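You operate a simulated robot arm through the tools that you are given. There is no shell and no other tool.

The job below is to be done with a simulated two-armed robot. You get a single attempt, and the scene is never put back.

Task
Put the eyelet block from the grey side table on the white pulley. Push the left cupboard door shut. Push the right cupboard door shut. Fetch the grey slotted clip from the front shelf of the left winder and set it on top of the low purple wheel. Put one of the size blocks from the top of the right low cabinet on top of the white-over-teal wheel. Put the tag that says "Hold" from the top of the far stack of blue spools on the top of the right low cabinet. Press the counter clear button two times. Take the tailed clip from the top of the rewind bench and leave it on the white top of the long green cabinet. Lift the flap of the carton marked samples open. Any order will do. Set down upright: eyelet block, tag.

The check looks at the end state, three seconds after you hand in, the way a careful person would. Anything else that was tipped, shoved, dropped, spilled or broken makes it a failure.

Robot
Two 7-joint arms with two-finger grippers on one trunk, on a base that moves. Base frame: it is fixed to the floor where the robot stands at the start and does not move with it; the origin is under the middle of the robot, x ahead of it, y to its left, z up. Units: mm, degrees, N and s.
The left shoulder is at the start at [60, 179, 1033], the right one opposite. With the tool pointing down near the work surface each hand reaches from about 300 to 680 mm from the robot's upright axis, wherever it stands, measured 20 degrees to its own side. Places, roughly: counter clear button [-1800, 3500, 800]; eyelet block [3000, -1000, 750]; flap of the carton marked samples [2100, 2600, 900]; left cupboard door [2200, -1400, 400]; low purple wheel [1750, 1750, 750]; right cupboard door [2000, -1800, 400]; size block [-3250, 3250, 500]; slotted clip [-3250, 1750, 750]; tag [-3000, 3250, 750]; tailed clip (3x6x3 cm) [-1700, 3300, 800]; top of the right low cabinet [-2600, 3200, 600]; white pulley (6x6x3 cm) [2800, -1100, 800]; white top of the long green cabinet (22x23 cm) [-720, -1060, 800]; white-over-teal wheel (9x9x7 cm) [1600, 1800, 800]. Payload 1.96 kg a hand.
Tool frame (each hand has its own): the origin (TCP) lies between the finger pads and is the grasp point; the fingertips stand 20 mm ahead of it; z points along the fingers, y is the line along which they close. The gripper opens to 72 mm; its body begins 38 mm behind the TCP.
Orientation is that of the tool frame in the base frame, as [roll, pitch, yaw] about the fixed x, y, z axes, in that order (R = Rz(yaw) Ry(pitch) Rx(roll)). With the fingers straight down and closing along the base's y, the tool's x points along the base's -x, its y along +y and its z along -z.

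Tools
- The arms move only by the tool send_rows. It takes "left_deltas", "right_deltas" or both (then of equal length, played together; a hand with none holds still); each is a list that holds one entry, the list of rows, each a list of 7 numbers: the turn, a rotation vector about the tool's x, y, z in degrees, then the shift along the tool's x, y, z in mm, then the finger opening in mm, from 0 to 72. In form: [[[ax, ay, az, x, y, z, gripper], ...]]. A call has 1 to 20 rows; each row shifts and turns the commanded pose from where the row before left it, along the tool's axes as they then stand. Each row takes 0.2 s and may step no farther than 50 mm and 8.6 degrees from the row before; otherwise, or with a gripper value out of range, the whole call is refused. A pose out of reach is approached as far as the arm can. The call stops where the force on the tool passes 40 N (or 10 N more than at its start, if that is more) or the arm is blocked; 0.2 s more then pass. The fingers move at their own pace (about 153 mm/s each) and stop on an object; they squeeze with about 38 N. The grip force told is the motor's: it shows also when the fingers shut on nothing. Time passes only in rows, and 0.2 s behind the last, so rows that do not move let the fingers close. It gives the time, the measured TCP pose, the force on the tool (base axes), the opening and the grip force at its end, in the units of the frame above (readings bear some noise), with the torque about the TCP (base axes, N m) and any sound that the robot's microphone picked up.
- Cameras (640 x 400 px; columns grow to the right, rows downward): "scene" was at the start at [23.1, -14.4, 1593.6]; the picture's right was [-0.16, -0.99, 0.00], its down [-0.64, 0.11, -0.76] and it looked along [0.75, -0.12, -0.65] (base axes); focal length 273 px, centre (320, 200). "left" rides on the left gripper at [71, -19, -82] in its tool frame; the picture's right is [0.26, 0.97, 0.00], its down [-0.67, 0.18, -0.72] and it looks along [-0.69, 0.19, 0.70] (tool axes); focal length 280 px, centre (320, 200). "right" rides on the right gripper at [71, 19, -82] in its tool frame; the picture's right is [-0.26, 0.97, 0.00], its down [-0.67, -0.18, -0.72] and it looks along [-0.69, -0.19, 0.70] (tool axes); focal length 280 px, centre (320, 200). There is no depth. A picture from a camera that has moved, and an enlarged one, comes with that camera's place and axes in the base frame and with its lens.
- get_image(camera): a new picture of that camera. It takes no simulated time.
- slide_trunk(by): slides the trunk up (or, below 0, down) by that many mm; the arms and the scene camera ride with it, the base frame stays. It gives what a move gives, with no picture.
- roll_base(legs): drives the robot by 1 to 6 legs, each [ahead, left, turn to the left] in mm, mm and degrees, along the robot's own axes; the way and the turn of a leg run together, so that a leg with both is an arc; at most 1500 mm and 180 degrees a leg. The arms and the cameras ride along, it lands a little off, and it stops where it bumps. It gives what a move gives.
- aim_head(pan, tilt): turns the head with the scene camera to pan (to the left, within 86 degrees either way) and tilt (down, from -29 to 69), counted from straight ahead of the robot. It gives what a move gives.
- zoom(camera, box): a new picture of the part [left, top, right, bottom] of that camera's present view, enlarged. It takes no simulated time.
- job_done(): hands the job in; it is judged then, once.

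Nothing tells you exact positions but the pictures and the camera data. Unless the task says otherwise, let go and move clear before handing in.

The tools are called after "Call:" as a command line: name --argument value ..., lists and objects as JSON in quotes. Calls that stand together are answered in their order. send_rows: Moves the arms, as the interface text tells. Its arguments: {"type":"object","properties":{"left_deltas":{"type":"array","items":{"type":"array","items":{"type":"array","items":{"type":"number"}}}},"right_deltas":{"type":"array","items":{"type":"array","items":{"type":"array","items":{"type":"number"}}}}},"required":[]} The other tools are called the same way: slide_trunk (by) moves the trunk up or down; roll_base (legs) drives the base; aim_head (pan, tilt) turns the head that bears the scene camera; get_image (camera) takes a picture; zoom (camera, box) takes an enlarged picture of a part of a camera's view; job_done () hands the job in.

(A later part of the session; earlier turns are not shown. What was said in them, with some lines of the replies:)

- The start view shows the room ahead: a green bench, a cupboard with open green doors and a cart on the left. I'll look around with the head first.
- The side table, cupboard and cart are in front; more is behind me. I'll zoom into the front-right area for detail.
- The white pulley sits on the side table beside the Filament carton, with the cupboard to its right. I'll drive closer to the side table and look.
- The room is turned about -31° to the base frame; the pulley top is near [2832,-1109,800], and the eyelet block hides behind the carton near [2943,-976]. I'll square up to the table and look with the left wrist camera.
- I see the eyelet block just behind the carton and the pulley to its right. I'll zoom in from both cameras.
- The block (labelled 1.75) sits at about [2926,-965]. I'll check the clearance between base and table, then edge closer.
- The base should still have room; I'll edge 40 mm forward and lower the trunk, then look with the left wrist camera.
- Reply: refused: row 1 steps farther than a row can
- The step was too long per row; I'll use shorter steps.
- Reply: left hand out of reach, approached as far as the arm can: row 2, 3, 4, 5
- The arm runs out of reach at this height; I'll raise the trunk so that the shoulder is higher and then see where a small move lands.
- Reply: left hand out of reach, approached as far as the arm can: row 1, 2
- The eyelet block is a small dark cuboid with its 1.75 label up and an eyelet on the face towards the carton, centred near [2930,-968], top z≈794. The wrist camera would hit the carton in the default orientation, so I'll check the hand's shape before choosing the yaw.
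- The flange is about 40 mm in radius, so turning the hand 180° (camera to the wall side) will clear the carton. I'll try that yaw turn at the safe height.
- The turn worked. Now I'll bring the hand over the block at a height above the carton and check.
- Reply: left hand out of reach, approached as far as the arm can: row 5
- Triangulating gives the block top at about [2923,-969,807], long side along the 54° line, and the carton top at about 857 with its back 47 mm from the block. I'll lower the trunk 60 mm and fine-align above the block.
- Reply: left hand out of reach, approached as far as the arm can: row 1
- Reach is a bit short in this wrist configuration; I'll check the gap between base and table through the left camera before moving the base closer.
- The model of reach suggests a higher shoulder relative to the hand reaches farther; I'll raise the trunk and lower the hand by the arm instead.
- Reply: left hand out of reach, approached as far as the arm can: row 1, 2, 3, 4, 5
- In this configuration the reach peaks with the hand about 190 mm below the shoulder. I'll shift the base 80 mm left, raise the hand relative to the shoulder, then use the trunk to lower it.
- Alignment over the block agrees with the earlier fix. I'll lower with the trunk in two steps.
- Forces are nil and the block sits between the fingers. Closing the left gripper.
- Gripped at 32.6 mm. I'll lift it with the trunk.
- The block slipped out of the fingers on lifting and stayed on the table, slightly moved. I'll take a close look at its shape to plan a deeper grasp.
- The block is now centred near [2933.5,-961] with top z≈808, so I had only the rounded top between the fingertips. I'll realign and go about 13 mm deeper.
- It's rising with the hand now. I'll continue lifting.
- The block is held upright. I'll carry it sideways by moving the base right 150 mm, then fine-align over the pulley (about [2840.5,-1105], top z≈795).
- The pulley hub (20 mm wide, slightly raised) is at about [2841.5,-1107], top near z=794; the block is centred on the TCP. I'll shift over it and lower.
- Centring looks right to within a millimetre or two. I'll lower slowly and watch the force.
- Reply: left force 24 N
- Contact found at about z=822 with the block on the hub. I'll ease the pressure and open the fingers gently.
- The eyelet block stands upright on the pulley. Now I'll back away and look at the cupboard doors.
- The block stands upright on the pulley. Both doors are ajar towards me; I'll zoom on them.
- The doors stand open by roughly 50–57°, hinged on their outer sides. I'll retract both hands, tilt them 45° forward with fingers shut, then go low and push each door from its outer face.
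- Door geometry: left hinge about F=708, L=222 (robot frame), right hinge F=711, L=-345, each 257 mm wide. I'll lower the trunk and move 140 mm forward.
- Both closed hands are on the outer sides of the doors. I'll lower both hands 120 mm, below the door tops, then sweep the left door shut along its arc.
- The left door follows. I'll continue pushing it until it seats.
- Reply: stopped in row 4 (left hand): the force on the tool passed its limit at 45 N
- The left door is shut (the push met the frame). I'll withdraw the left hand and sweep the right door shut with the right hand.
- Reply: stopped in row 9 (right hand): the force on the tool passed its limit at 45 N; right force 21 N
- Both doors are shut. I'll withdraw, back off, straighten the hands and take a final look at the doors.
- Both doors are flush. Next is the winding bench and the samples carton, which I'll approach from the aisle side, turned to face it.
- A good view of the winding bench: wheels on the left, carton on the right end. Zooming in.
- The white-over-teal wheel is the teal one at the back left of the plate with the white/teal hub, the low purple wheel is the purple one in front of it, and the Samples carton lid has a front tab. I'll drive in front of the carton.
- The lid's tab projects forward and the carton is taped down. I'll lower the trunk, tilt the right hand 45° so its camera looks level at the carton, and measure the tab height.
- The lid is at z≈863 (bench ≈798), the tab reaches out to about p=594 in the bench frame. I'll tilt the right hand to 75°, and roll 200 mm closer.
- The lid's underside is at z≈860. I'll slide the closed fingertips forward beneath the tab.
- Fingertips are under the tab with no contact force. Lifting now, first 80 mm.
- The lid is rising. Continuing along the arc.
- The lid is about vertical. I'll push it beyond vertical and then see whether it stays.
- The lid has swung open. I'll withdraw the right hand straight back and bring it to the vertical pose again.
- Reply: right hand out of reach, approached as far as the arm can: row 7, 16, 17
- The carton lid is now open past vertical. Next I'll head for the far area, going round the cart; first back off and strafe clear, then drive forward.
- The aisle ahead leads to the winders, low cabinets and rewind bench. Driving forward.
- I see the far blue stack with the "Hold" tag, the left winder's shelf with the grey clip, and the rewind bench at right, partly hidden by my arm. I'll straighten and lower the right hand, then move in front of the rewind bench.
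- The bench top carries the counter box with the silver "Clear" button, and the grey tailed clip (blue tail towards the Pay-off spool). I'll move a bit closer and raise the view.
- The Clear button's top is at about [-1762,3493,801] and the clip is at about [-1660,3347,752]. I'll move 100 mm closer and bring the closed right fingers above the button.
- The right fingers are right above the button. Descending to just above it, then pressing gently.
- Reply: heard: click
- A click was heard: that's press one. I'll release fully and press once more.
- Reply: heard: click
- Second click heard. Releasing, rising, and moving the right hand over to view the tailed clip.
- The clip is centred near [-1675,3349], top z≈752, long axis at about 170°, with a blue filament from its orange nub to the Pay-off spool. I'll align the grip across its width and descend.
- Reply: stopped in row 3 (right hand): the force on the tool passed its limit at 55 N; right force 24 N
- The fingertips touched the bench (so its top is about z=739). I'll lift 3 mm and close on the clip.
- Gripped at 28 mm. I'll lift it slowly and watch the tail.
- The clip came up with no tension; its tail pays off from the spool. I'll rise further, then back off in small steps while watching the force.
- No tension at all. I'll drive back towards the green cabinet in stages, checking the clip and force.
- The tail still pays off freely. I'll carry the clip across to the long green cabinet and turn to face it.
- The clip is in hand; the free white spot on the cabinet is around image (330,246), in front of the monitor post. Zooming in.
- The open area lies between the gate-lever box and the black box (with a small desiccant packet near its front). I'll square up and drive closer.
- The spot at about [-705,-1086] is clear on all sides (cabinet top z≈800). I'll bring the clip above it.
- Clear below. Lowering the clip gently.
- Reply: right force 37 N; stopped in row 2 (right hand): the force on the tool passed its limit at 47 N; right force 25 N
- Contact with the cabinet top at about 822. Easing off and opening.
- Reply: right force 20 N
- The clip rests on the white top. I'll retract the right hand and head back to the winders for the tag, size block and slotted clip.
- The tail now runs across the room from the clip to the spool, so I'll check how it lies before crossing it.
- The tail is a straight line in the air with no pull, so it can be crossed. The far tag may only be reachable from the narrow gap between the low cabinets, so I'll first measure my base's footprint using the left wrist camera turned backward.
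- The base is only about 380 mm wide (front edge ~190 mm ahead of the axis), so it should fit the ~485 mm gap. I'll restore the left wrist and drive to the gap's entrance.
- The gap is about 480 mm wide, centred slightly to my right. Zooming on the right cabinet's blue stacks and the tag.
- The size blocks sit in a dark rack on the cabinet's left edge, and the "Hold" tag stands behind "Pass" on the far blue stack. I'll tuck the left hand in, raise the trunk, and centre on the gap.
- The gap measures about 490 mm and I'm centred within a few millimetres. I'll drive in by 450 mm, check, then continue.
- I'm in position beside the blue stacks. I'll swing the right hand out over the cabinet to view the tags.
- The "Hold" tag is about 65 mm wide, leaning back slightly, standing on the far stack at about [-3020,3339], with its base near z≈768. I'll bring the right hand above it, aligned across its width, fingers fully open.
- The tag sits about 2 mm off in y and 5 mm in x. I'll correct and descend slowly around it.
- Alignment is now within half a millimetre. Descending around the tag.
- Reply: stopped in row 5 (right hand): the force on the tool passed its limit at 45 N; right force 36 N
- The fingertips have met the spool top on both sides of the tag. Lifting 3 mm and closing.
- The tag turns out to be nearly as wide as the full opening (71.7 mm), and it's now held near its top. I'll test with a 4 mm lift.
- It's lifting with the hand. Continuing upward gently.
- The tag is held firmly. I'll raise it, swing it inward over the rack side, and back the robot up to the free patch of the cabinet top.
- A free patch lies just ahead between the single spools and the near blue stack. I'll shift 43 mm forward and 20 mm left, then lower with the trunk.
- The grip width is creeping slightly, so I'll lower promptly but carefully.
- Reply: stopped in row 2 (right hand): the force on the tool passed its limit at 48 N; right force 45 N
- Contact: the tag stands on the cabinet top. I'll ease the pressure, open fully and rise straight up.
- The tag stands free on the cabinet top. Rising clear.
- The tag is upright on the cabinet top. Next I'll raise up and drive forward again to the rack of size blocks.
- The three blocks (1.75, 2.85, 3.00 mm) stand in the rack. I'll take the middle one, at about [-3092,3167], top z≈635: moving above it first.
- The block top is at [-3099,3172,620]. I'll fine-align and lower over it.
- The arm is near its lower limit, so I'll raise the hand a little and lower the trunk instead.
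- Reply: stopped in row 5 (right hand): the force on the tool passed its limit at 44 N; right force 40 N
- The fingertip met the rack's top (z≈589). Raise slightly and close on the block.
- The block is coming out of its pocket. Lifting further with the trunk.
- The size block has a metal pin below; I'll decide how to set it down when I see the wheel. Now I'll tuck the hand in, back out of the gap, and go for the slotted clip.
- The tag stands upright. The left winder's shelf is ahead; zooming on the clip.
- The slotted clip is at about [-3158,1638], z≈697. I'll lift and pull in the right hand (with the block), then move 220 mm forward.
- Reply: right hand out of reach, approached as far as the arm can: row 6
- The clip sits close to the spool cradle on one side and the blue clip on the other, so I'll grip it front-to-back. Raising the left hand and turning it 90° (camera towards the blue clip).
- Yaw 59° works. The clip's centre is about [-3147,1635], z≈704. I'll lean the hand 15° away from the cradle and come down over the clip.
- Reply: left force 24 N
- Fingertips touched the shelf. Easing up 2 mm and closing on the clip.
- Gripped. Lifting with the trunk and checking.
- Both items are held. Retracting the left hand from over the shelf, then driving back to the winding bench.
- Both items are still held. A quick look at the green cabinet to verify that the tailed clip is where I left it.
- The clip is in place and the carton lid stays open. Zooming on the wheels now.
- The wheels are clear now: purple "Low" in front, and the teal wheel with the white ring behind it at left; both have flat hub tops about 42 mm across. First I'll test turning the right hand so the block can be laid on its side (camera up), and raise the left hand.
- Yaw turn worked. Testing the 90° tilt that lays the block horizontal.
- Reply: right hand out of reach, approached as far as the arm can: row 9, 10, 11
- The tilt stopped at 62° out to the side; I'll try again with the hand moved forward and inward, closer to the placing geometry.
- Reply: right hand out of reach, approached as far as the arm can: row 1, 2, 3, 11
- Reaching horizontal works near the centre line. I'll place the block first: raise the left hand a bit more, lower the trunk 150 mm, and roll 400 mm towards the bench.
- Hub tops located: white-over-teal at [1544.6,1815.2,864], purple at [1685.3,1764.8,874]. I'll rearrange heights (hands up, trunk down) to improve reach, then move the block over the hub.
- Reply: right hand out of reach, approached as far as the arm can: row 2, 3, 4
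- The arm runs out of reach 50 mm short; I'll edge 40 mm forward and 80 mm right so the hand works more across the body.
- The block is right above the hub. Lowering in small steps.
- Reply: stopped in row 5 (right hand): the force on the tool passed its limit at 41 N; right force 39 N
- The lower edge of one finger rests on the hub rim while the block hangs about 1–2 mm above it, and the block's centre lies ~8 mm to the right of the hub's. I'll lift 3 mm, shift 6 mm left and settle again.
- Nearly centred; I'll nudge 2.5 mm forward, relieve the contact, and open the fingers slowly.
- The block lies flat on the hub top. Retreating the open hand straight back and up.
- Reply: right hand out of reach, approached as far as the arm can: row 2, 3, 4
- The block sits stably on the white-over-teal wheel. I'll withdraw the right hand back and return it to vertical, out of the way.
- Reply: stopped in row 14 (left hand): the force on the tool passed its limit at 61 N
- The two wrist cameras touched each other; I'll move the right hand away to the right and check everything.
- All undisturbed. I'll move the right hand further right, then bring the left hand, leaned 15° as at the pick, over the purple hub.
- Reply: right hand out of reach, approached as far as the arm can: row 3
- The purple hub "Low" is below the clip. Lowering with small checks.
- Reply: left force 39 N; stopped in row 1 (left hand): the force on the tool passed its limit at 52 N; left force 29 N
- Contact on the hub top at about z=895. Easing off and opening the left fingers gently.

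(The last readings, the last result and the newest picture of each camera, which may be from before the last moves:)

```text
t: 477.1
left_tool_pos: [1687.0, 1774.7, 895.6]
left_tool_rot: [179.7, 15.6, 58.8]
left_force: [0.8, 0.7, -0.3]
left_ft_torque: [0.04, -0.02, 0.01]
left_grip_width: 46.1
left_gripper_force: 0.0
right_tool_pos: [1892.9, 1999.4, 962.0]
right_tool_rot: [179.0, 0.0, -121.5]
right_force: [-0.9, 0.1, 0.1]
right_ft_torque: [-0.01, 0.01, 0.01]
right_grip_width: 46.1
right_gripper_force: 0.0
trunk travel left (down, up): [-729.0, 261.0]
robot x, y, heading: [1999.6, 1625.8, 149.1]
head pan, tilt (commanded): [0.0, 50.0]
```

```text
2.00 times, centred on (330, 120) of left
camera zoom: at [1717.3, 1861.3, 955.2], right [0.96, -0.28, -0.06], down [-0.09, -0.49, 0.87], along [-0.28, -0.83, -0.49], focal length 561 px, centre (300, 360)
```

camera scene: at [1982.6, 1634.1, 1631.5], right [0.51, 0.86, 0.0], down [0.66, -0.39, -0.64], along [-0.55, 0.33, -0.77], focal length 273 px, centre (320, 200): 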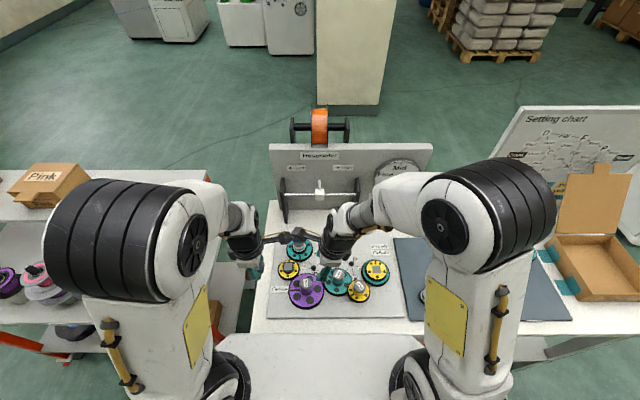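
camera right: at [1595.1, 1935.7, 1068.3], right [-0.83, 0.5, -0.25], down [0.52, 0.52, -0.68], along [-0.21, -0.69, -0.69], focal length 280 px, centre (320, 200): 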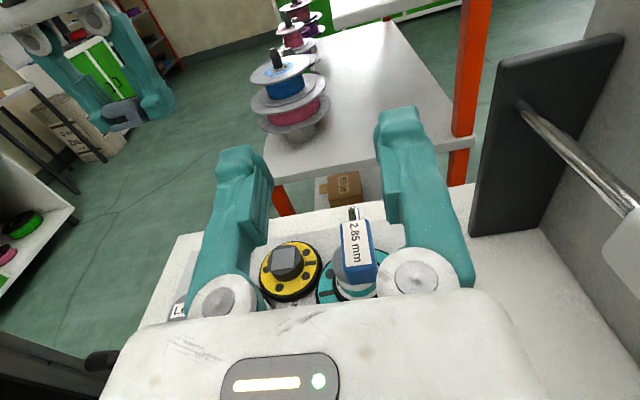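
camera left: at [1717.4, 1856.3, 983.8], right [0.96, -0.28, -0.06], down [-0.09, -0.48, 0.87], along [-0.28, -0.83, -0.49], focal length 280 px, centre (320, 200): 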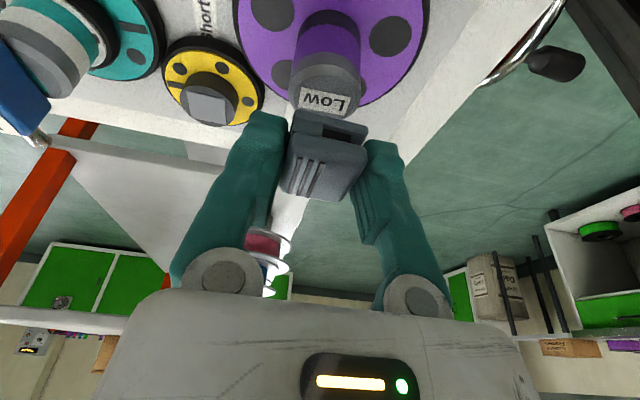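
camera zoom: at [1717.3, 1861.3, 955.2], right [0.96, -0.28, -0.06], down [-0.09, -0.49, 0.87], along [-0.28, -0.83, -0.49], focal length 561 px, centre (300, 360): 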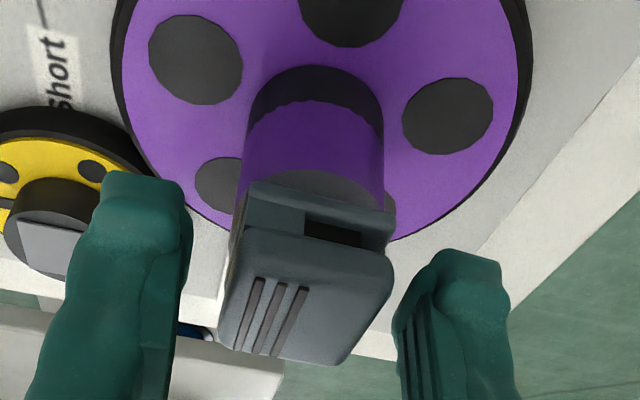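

The clip rests on the hub. Withdrawing the left hand along its axis.

Call:
send_rows --left_deltas '[[[0, 0, 0, 0, 0, -10, 46], [0, 0, 0, 0, 0, -20, 46], [0, 0, 0, 0, 0, -30, 46], [0, 0, 0, 0, 0, -40, 46], [0, 0, 0, 0, 0, -40, 46], [0, 0, 0, 0, 0, 0, 46]]]'

Call:
get_image --camera "left"

Call:
zoom --camera "left" --box '[120, 0, 440, 200]'

```text
t: 478.5
left_tool_pos: [1704.4, 1808.1, 1030.3]
left_tool_rot: [179.7, 15.4, 58.6]
left_force: [0.0, -0.4, -0.2]
left_ft_torque: [0.01, 0.03, -0.05]
left_grip_width: 46.0
left_gripper_force: 0.0
right_tool_pos: [1892.6, 2000.0, 961.9]
right_tool_rot: [179.0, 0.0, -121.6]
right_force: [0.3, 0.3, -0.1]
right_ft_torque: [-0.01, 0.02, 0.01]
right_grip_width: 46.1
right_gripper_force: 0.0
trunk travel left (down, up): [-729.0, 261.0]
robot x, y, heading: [1997.8, 1627.9, 149.0]
head pan, tilt (commanded): [0.0, 50.0]
```

```text
taken
camera left: at [1735.0, 1894.5, 1091.0], right [0.96, -0.28, -0.06], down [-0.09, -0.48, 0.87], along [-0.28, -0.83, -0.49], focal length 280 px, centre (320, 200)
```

left: 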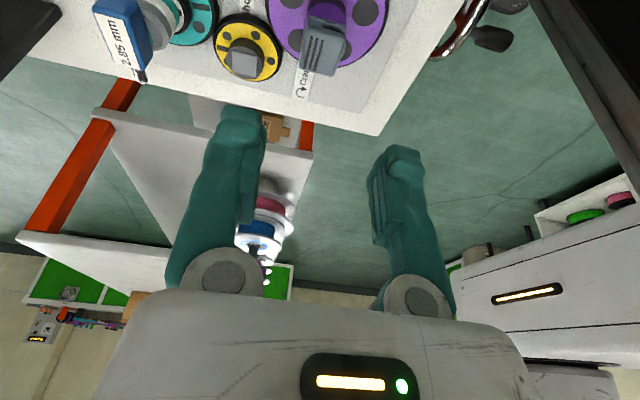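

```text
2.00 times, centred on (280, 100) of left
camera zoom: at [1735.0, 1894.5, 1091.0], right [0.96, -0.28, -0.06], down [-0.09, -0.48, 0.87], along [-0.28, -0.83, -0.49], focal length 561 px, centre (400, 400)
```

zoom: 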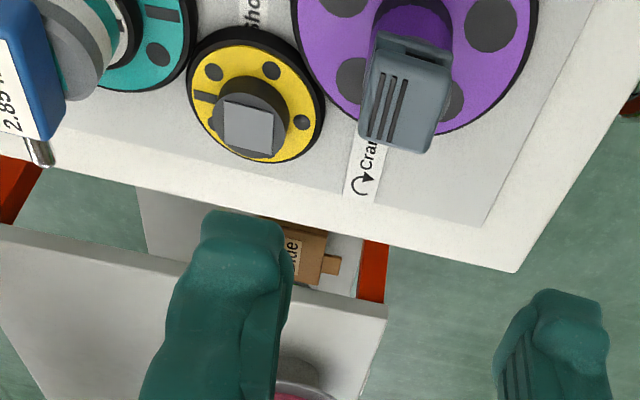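

Both items sit well. Retracting the left hand, then backing away to view the bench.

Call:
send_rows --left_deltas '[[[0, 0, 0, 0, 0, -20, 46], [0, 7.7, 0, -20, 0, 0, 46], [0, 7.7, 0, -30, 0, 0, 46], [0, 0, 0, -40, 10, 0, 46], [0, 0, 0, -40, 20, 0, 46], [0, 0, 0, -30, 20, 0, 46], [0, 0, 0, 0, 0, 0, 46]]]'

Call:
roll_base --legs '[[-350, 0, 0]]'

Call:
aim_head --pan 0 --tilt 40

Call:
get_image --camera "scene"

Call:
zoom --camera "scene" --box '[250, 230, 350, 305]'

```text
t: 480.1
left_tool_pos: [1668.8, 1649.5, 1058.9]
left_tool_rot: [179.6, 0.1, 58.8]
left_force: [1.7, 0.5, -0.4]
left_ft_torque: [-0.05, -0.02, -0.01]
left_grip_width: 46.1
left_gripper_force: 0.1
right_tool_pos: [1893.2, 1999.8, 962.8]
right_tool_rot: [178.9, 0.0, -121.7]
right_force: [0.1, 0.1, -0.3]
right_ft_torque: [-0.01, -0.01, -0.04]
right_grip_width: 46.1
right_gripper_force: 0.0
trunk travel left (down, up): [-729.0, 261.0]
robot x, y, heading: [1998.2, 1625.2, 149.1]
head pan, tilt (commanded): [0.0, 50.0]
```

```text
t: 482.3
left_tool_pos: [1969.4, 1469.8, 1059.7]
left_tool_rot: [179.8, 0.0, 58.9]
left_force: [-1.3, 0.8, 0.2]
left_ft_torque: [0.01, 0.01, -0.01]
left_grip_width: 46.0
left_gripper_force: 0.0
right_tool_pos: [2192.1, 1818.3, 961.9]
right_tool_rot: [179.0, 0.0, -121.5]
right_force: [0.1, -0.3, 0.1]
right_ft_torque: [-0.01, 0.0, 0.04]
right_grip_width: 46.1
right_gripper_force: 0.1
trunk travel left (down, up): [-729.0, 261.0]
robot x, y, heading: [2301.1, 1445.7, 149.1]
head pan, tilt (commanded): [0.0, 50.0]
```

```text
t: 483.1
left_tool_pos: [1970.7, 1468.9, 1059.8]
left_tool_rot: [179.7, 0.1, 58.9]
left_force: [-0.3, -0.3, 0.1]
left_ft_torque: [-0.02, -0.01, -0.02]
left_grip_width: 45.9
left_gripper_force: 0.1
right_tool_pos: [2193.1, 1819.1, 962.0]
right_tool_rot: [178.9, 0.0, -121.5]
right_force: [-0.3, 0.3, -0.1]
right_ft_torque: [0.0, 0.02, -0.01]
right_grip_width: 46.0
right_gripper_force: 0.0
trunk travel left (down, up): [-729.0, 261.0]
robot x, y, heading: [2298.1, 1447.9, 149.2]
head pan, tilt (commanded): [0.0, 40.0]
```

```text
taken
camera scene: at [2276.7, 1459.1, 1645.6], right [0.51, 0.86, 0.0], down [0.55, -0.33, -0.77], along [-0.66, 0.39, -0.64], focal length 273 px, centre (320, 200)
```

scene: 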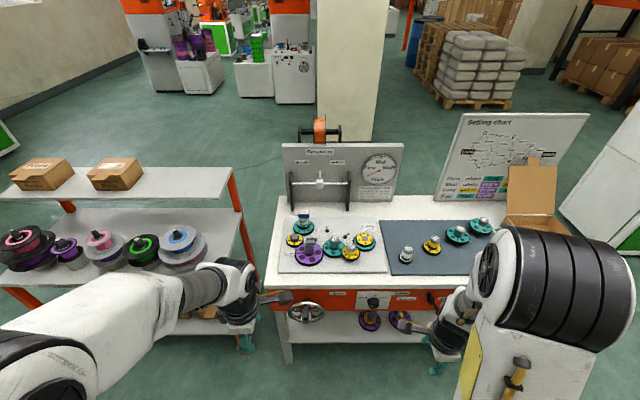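

```text
5.33 times, centred on (300, 268) of scene
camera zoom: at [2276.7, 1459.1, 1645.6], right [0.51, 0.86, 0.0], down [0.55, -0.33, -0.77], along [-0.66, 0.39, -0.64], focal length 1457 px, centre (427, -160)
```

zoom: 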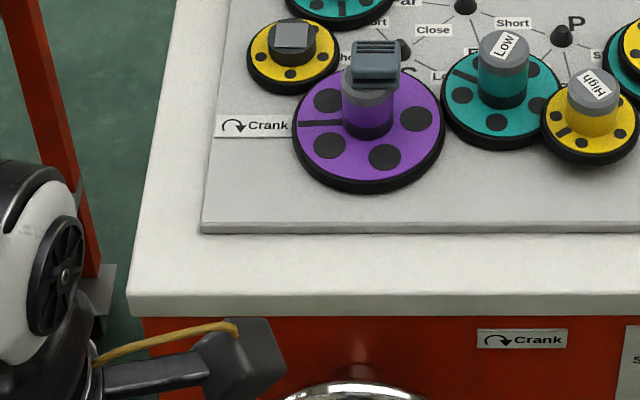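

Call:
zoom --camera "scene" --box '[270, 200, 370, 275]'

Call:
zoom --camera "scene" --box '[430, 140, 600, 250]'

Call:
zoom --camera "scene" --box '[120, 0, 340, 120]'

```text
5.33 times, centred on (320, 238) of scene
camera zoom: at [2276.7, 1459.1, 1645.6], right [0.51, 0.86, 0.0], down [0.55, -0.33, -0.77], along [-0.66, 0.39, -0.64], focal length 1457 px, centre (320, 0)
```

zoom: 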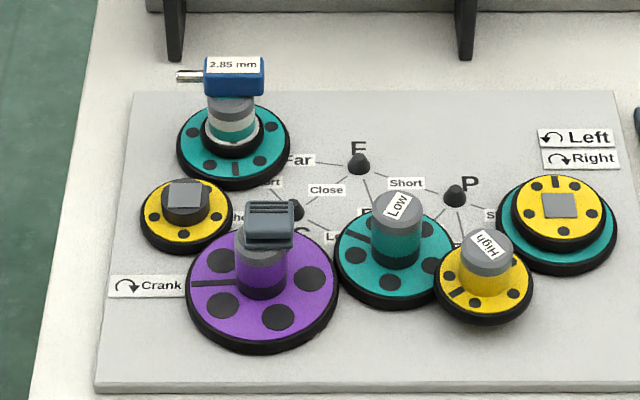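

```text
3.64 times, centred on (515, 195) of scene
camera zoom: at [2276.7, 1459.1, 1645.6], right [0.51, 0.86, 0.0], down [0.55, -0.33, -0.77], along [-0.66, 0.39, -0.64], focal length 993 px, centre (-389, 218)
```

zoom: 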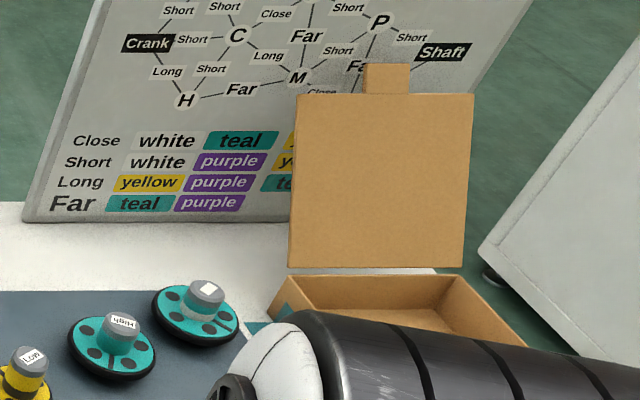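

```text
2.91 times, centred on (230, 60) of scene
camera zoom: at [2276.7, 1459.1, 1645.6], right [0.51, 0.86, 0.0], down [0.55, -0.33, -0.77], along [-0.66, 0.39, -0.64], focal length 795 px, centre (582, 607)
```

zoom: 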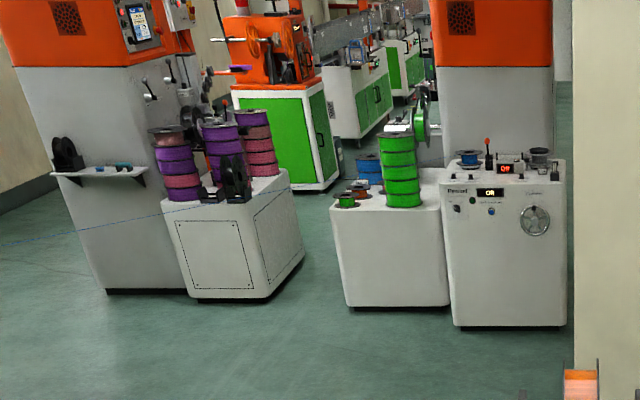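

Everything on the bench looks right: block on the white-over-teal wheel, clip on the purple wheel, carton open. I'll back off, turn, and verify the cupboard doors and the eyelet block from here.

Call:
roll_base --legs '[[-250, 0, 0], [0, 0, 90]]'

Call:
aim_head --pan 30 --tilt 20

Call:
get_image --camera "scene"

```text
t: 488.7
left_tool_pos: [2491.7, 991.5, 1059.9]
left_tool_rot: [179.6, 0.1, 149.3]
left_force: [0.1, -0.3, -0.5]
left_ft_torque: [0.01, -0.01, -0.01]
left_grip_width: 45.8
left_gripper_force: 0.1
right_tool_pos: [2140.3, 1211.1, 961.1]
right_tool_rot: [179.1, 0.0, -31.2]
right_force: [-0.8, -0.4, 0.6]
right_ft_torque: [0.0, -0.02, 0.0]
right_grip_width: 46.1
right_gripper_force: 0.1
trunk travel left (down, up): [-729.0, 261.0]
robot x, y, heading: [2509.6, 1320.2, -120.3]
head pan, tilt (commanded): [0.0, 40.0]
```

```text
t: 489.6
left_tool_pos: [2492.2, 991.7, 1060.1]
left_tool_rot: [179.7, 0.1, 149.3]
left_force: [-0.7, 0.5, 0.9]
left_ft_torque: [0.03, 0.01, -0.01]
left_grip_width: 46.1
left_gripper_force: 0.0
right_tool_pos: [2139.7, 1211.3, 963.1]
right_tool_rot: [178.9, 0.0, -31.1]
right_force: [0.3, -0.4, -0.7]
right_ft_torque: [0.01, -0.03, -0.01]
right_grip_width: 46.2
right_gripper_force: 0.0
trunk travel left (down, up): [-729.0, 261.0]
robot x, y, heading: [2510.1, 1315.8, -120.6]
head pan, tilt (commanded): [30.0, 20.0]
```

```text
taken
camera scene: at [2539.8, 1277.8, 1677.0], right [-1.0, 0.01, 0.0], down [0.0, 0.34, -0.94], along [-0.01, -0.94, -0.34], focal length 273 px, centre (320, 200)
```

scene: 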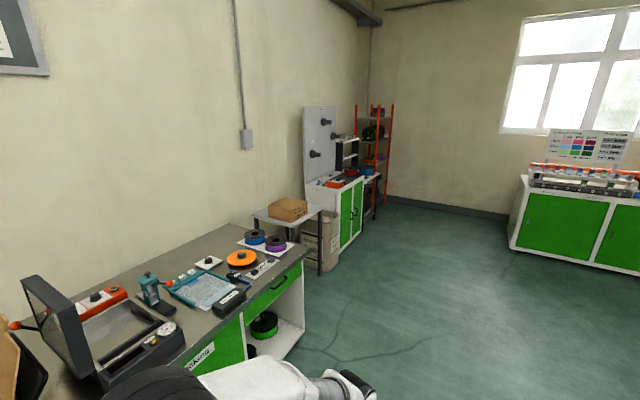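

Call:
zoom --camera "scene" --box '[250, 150, 410, 270]'

Call:
zoom --camera "scene" --box '[260, 190, 340, 240]'

Call:
zoom --camera "scene" --box '[520, 140, 640, 230]'

```text
3.33 times, centred on (330, 210) of scene
camera zoom: at [2539.8, 1277.8, 1677.0], right [-1.0, 0.01, 0.0], down [0.0, 0.34, -0.94], along [-0.01, -0.94, -0.34], focal length 911 px, centre (287, 167)
```

zoom: 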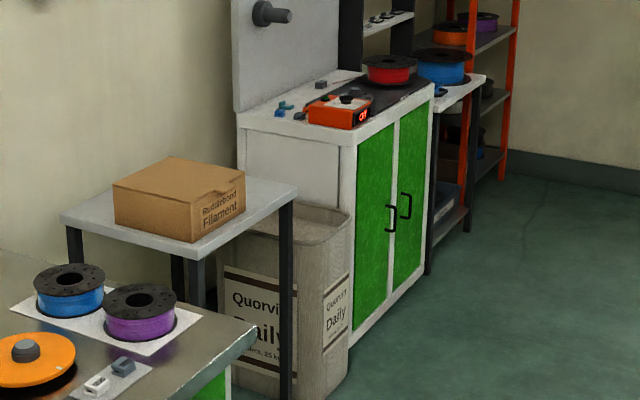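

```text
8.00 times, centred on (300, 215) of scene
camera zoom: at [2539.8, 1277.8, 1677.0], right [-1.0, 0.01, 0.0], down [0.0, 0.34, -0.94], along [-0.01, -0.94, -0.34], focal length 2185 px, centre (480, 80)
```

zoom: 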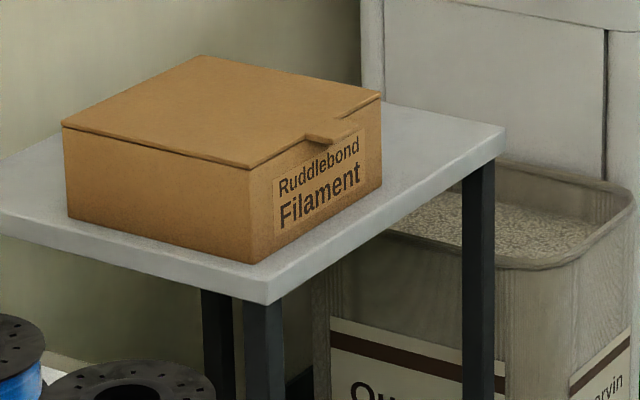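

```text
4.44 times, centred on (580, 185) of scene
camera zoom: at [2539.8, 1277.8, 1677.0], right [-1.0, 0.01, 0.0], down [0.0, 0.34, -0.94], along [-0.01, -0.94, -0.34], focal length 1214 px, centre (-836, 267)
```

zoom: 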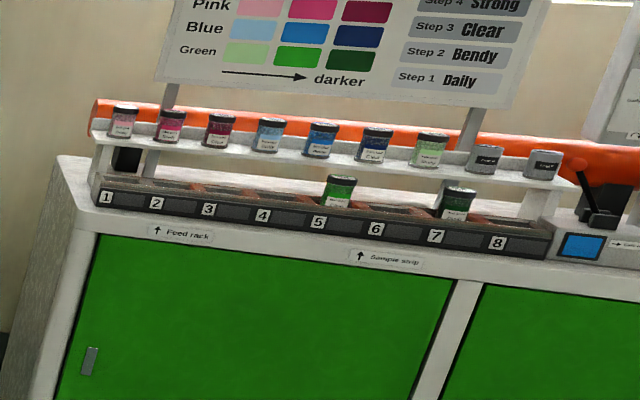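

Both doors are flush. I'll raise the head to glimpse the eyelet block behind the carton.

Call:
roll_base --legs '[[0, 0, 25], [700, 0, 0]]'

Call:
slide_trunk --by 255

Call:
aim_head --pan 15 --tilt 25

Call:
get_image --camera "scene"

```text
t: 494.8
left_tool_pos: [2565.8, 319.8, 1059.9]
left_tool_rot: [179.7, 0.1, 174.0]
left_force: [0.5, 0.4, -0.7]
left_ft_torque: [0.0, 0.01, 0.04]
left_grip_width: 46.0
left_gripper_force: 0.0
right_tool_pos: [2153.9, 371.9, 962.9]
right_tool_rot: [179.0, 0.0, -6.2]
right_force: [-0.1, 1.0, -0.1]
right_ft_torque: [-0.02, 0.01, 0.01]
right_grip_width: 45.8
right_gripper_force: 0.0
trunk travel left (down, up): [-729.0, 261.0]
robot x, y, heading: [2445.8, 629.5, -95.6]
head pan, tilt (commanded): [30.0, 20.0]
```

```text
t: 497.4
left_tool_pos: [2565.5, 320.2, 1314.7]
left_tool_rot: [179.7, 0.2, 174.1]
left_force: [0.1, -0.5, 0.2]
left_ft_torque: [0.03, -0.01, -0.03]
left_grip_width: 45.9
left_gripper_force: 0.1
right_tool_pos: [2153.0, 371.8, 1216.3]
right_tool_rot: [178.9, -0.1, -6.2]
right_force: [-0.3, -0.1, -0.3]
right_ft_torque: [0.0, 0.01, 0.03]
right_grip_width: 46.0
right_gripper_force: 0.1
trunk travel left (down, up): [-984.0, 6.0]
robot x, y, heading: [2444.3, 627.1, -95.7]
head pan, tilt (commanded): [30.0, 20.0]
```

```text
t: 498.1
left_tool_pos: [2565.0, 319.8, 1314.6]
left_tool_rot: [179.7, 0.0, 174.2]
left_force: [0.4, -0.2, -0.1]
left_ft_torque: [-0.05, 0.02, -0.04]
left_grip_width: 46.0
left_gripper_force: 0.0
right_tool_pos: [2153.4, 371.1, 1217.7]
right_tool_rot: [179.1, 0.0, -6.2]
right_force: [0.2, -0.6, 0.6]
right_ft_torque: [-0.01, -0.01, 0.02]
right_grip_width: 46.1
right_gripper_force: 0.1
trunk travel left (down, up): [-984.0, 6.0]
robot x, y, heading: [2444.9, 628.7, -95.4]
head pan, tilt (commanded): [15.0, 25.0]
```

```text
taken
camera scene: at [2465.0, 594.2, 1924.0], right [-0.99, -0.16, 0.0], down [-0.07, 0.42, -0.91], along [0.15, -0.89, -0.42], focal length 273 px, centre (320, 200)
```

scene: 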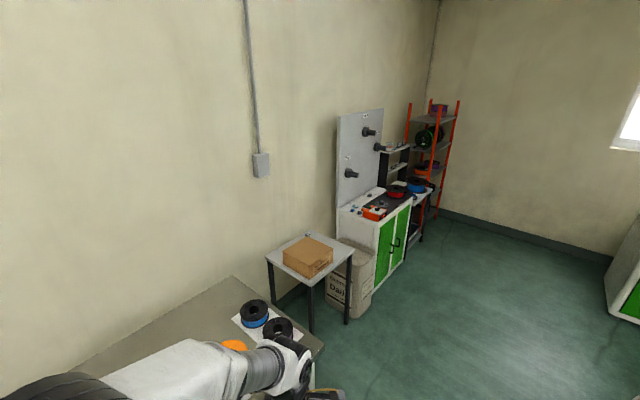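

Call:
zoom --camera "scene" --box '[260, 215, 370, 285]'

Call:
zoom --camera "scene" --box '[325, 170, 445, 320]'

```text
5.71 times, centred on (315, 250) of scene
camera zoom: at [2465.0, 594.2, 1924.0], right [-0.99, -0.16, 0.0], down [-0.07, 0.42, -0.91], along [0.15, -0.89, -0.42], focal length 1561 px, centre (349, -86)
```

zoom: 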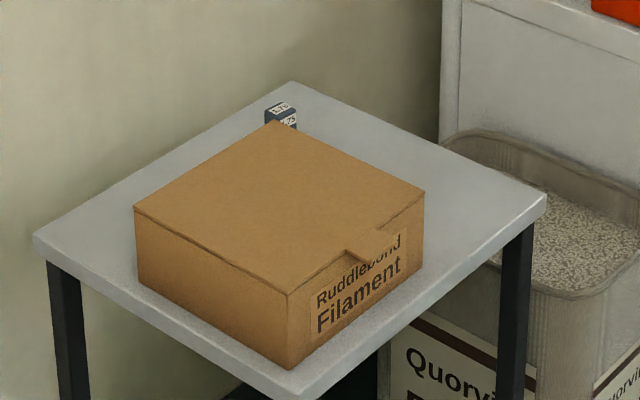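

```text
2.67 times, centred on (385, 245) of scene
camera zoom: at [2465.0, 594.2, 1924.0], right [-0.99, -0.16, 0.0], down [-0.07, 0.42, -0.91], along [0.15, -0.89, -0.42], focal length 728 px, centre (147, 80)
```

zoom: 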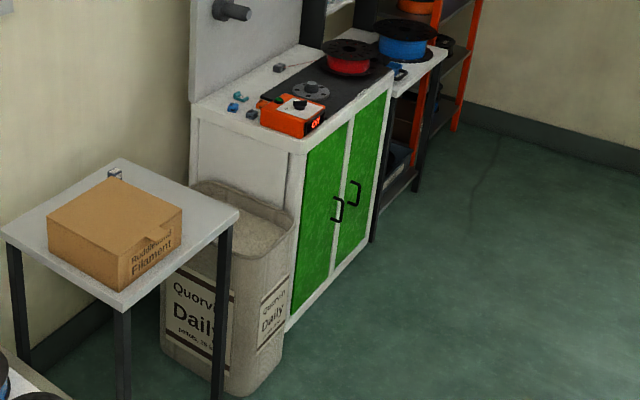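

The eyelet block is upright on the pulley. Both doors are shut, the flap is open, and the clips, block and tag are all in place. Both hands are empty and clear, so I'm handing in.

Call:
job_done

```text
The job is handed in.
```

I did all nine parts of the job and handed it in. I have no verdict from the check, so what follows is what I saw in the pictures and readings.

| Part | Final state |
|---|---|
| Eyelet block | Stands upright on the white pulley. It slipped out of the fingers on the first lift and slid about a centimetre on the table. The second grip held. |
| Cupboard doors | Both shut; they looked flush in the last picture. |
| Slotted clip | On the hub of the low purple wheel. |
| Size block | The 2.85 mm block is on the hub of the white-over-teal wheel. It has a long metal pin underneath, so I laid it on its side. |
| "Hold" tag | Upright on the top of the right low cabinet. |
| Counter clear button | Pressed twice, with a click heard each time. The counter display read "Off" throughout. |
| Tailed clip | On the white top of the long green cabinet. |
| Samples carton flap | Open past vertical. |

- **Clip tail:** The tailed clip's blue filament is still joined to the pay-off spool on the rewind bench. It now runs in a straight line across the room from the spool to the clip. I felt no pull from it while carrying the clip.
- **Camera bump:** The two wrist cameras bumped each other once at the winding bench, and I saw nothing disturbed afterwards.
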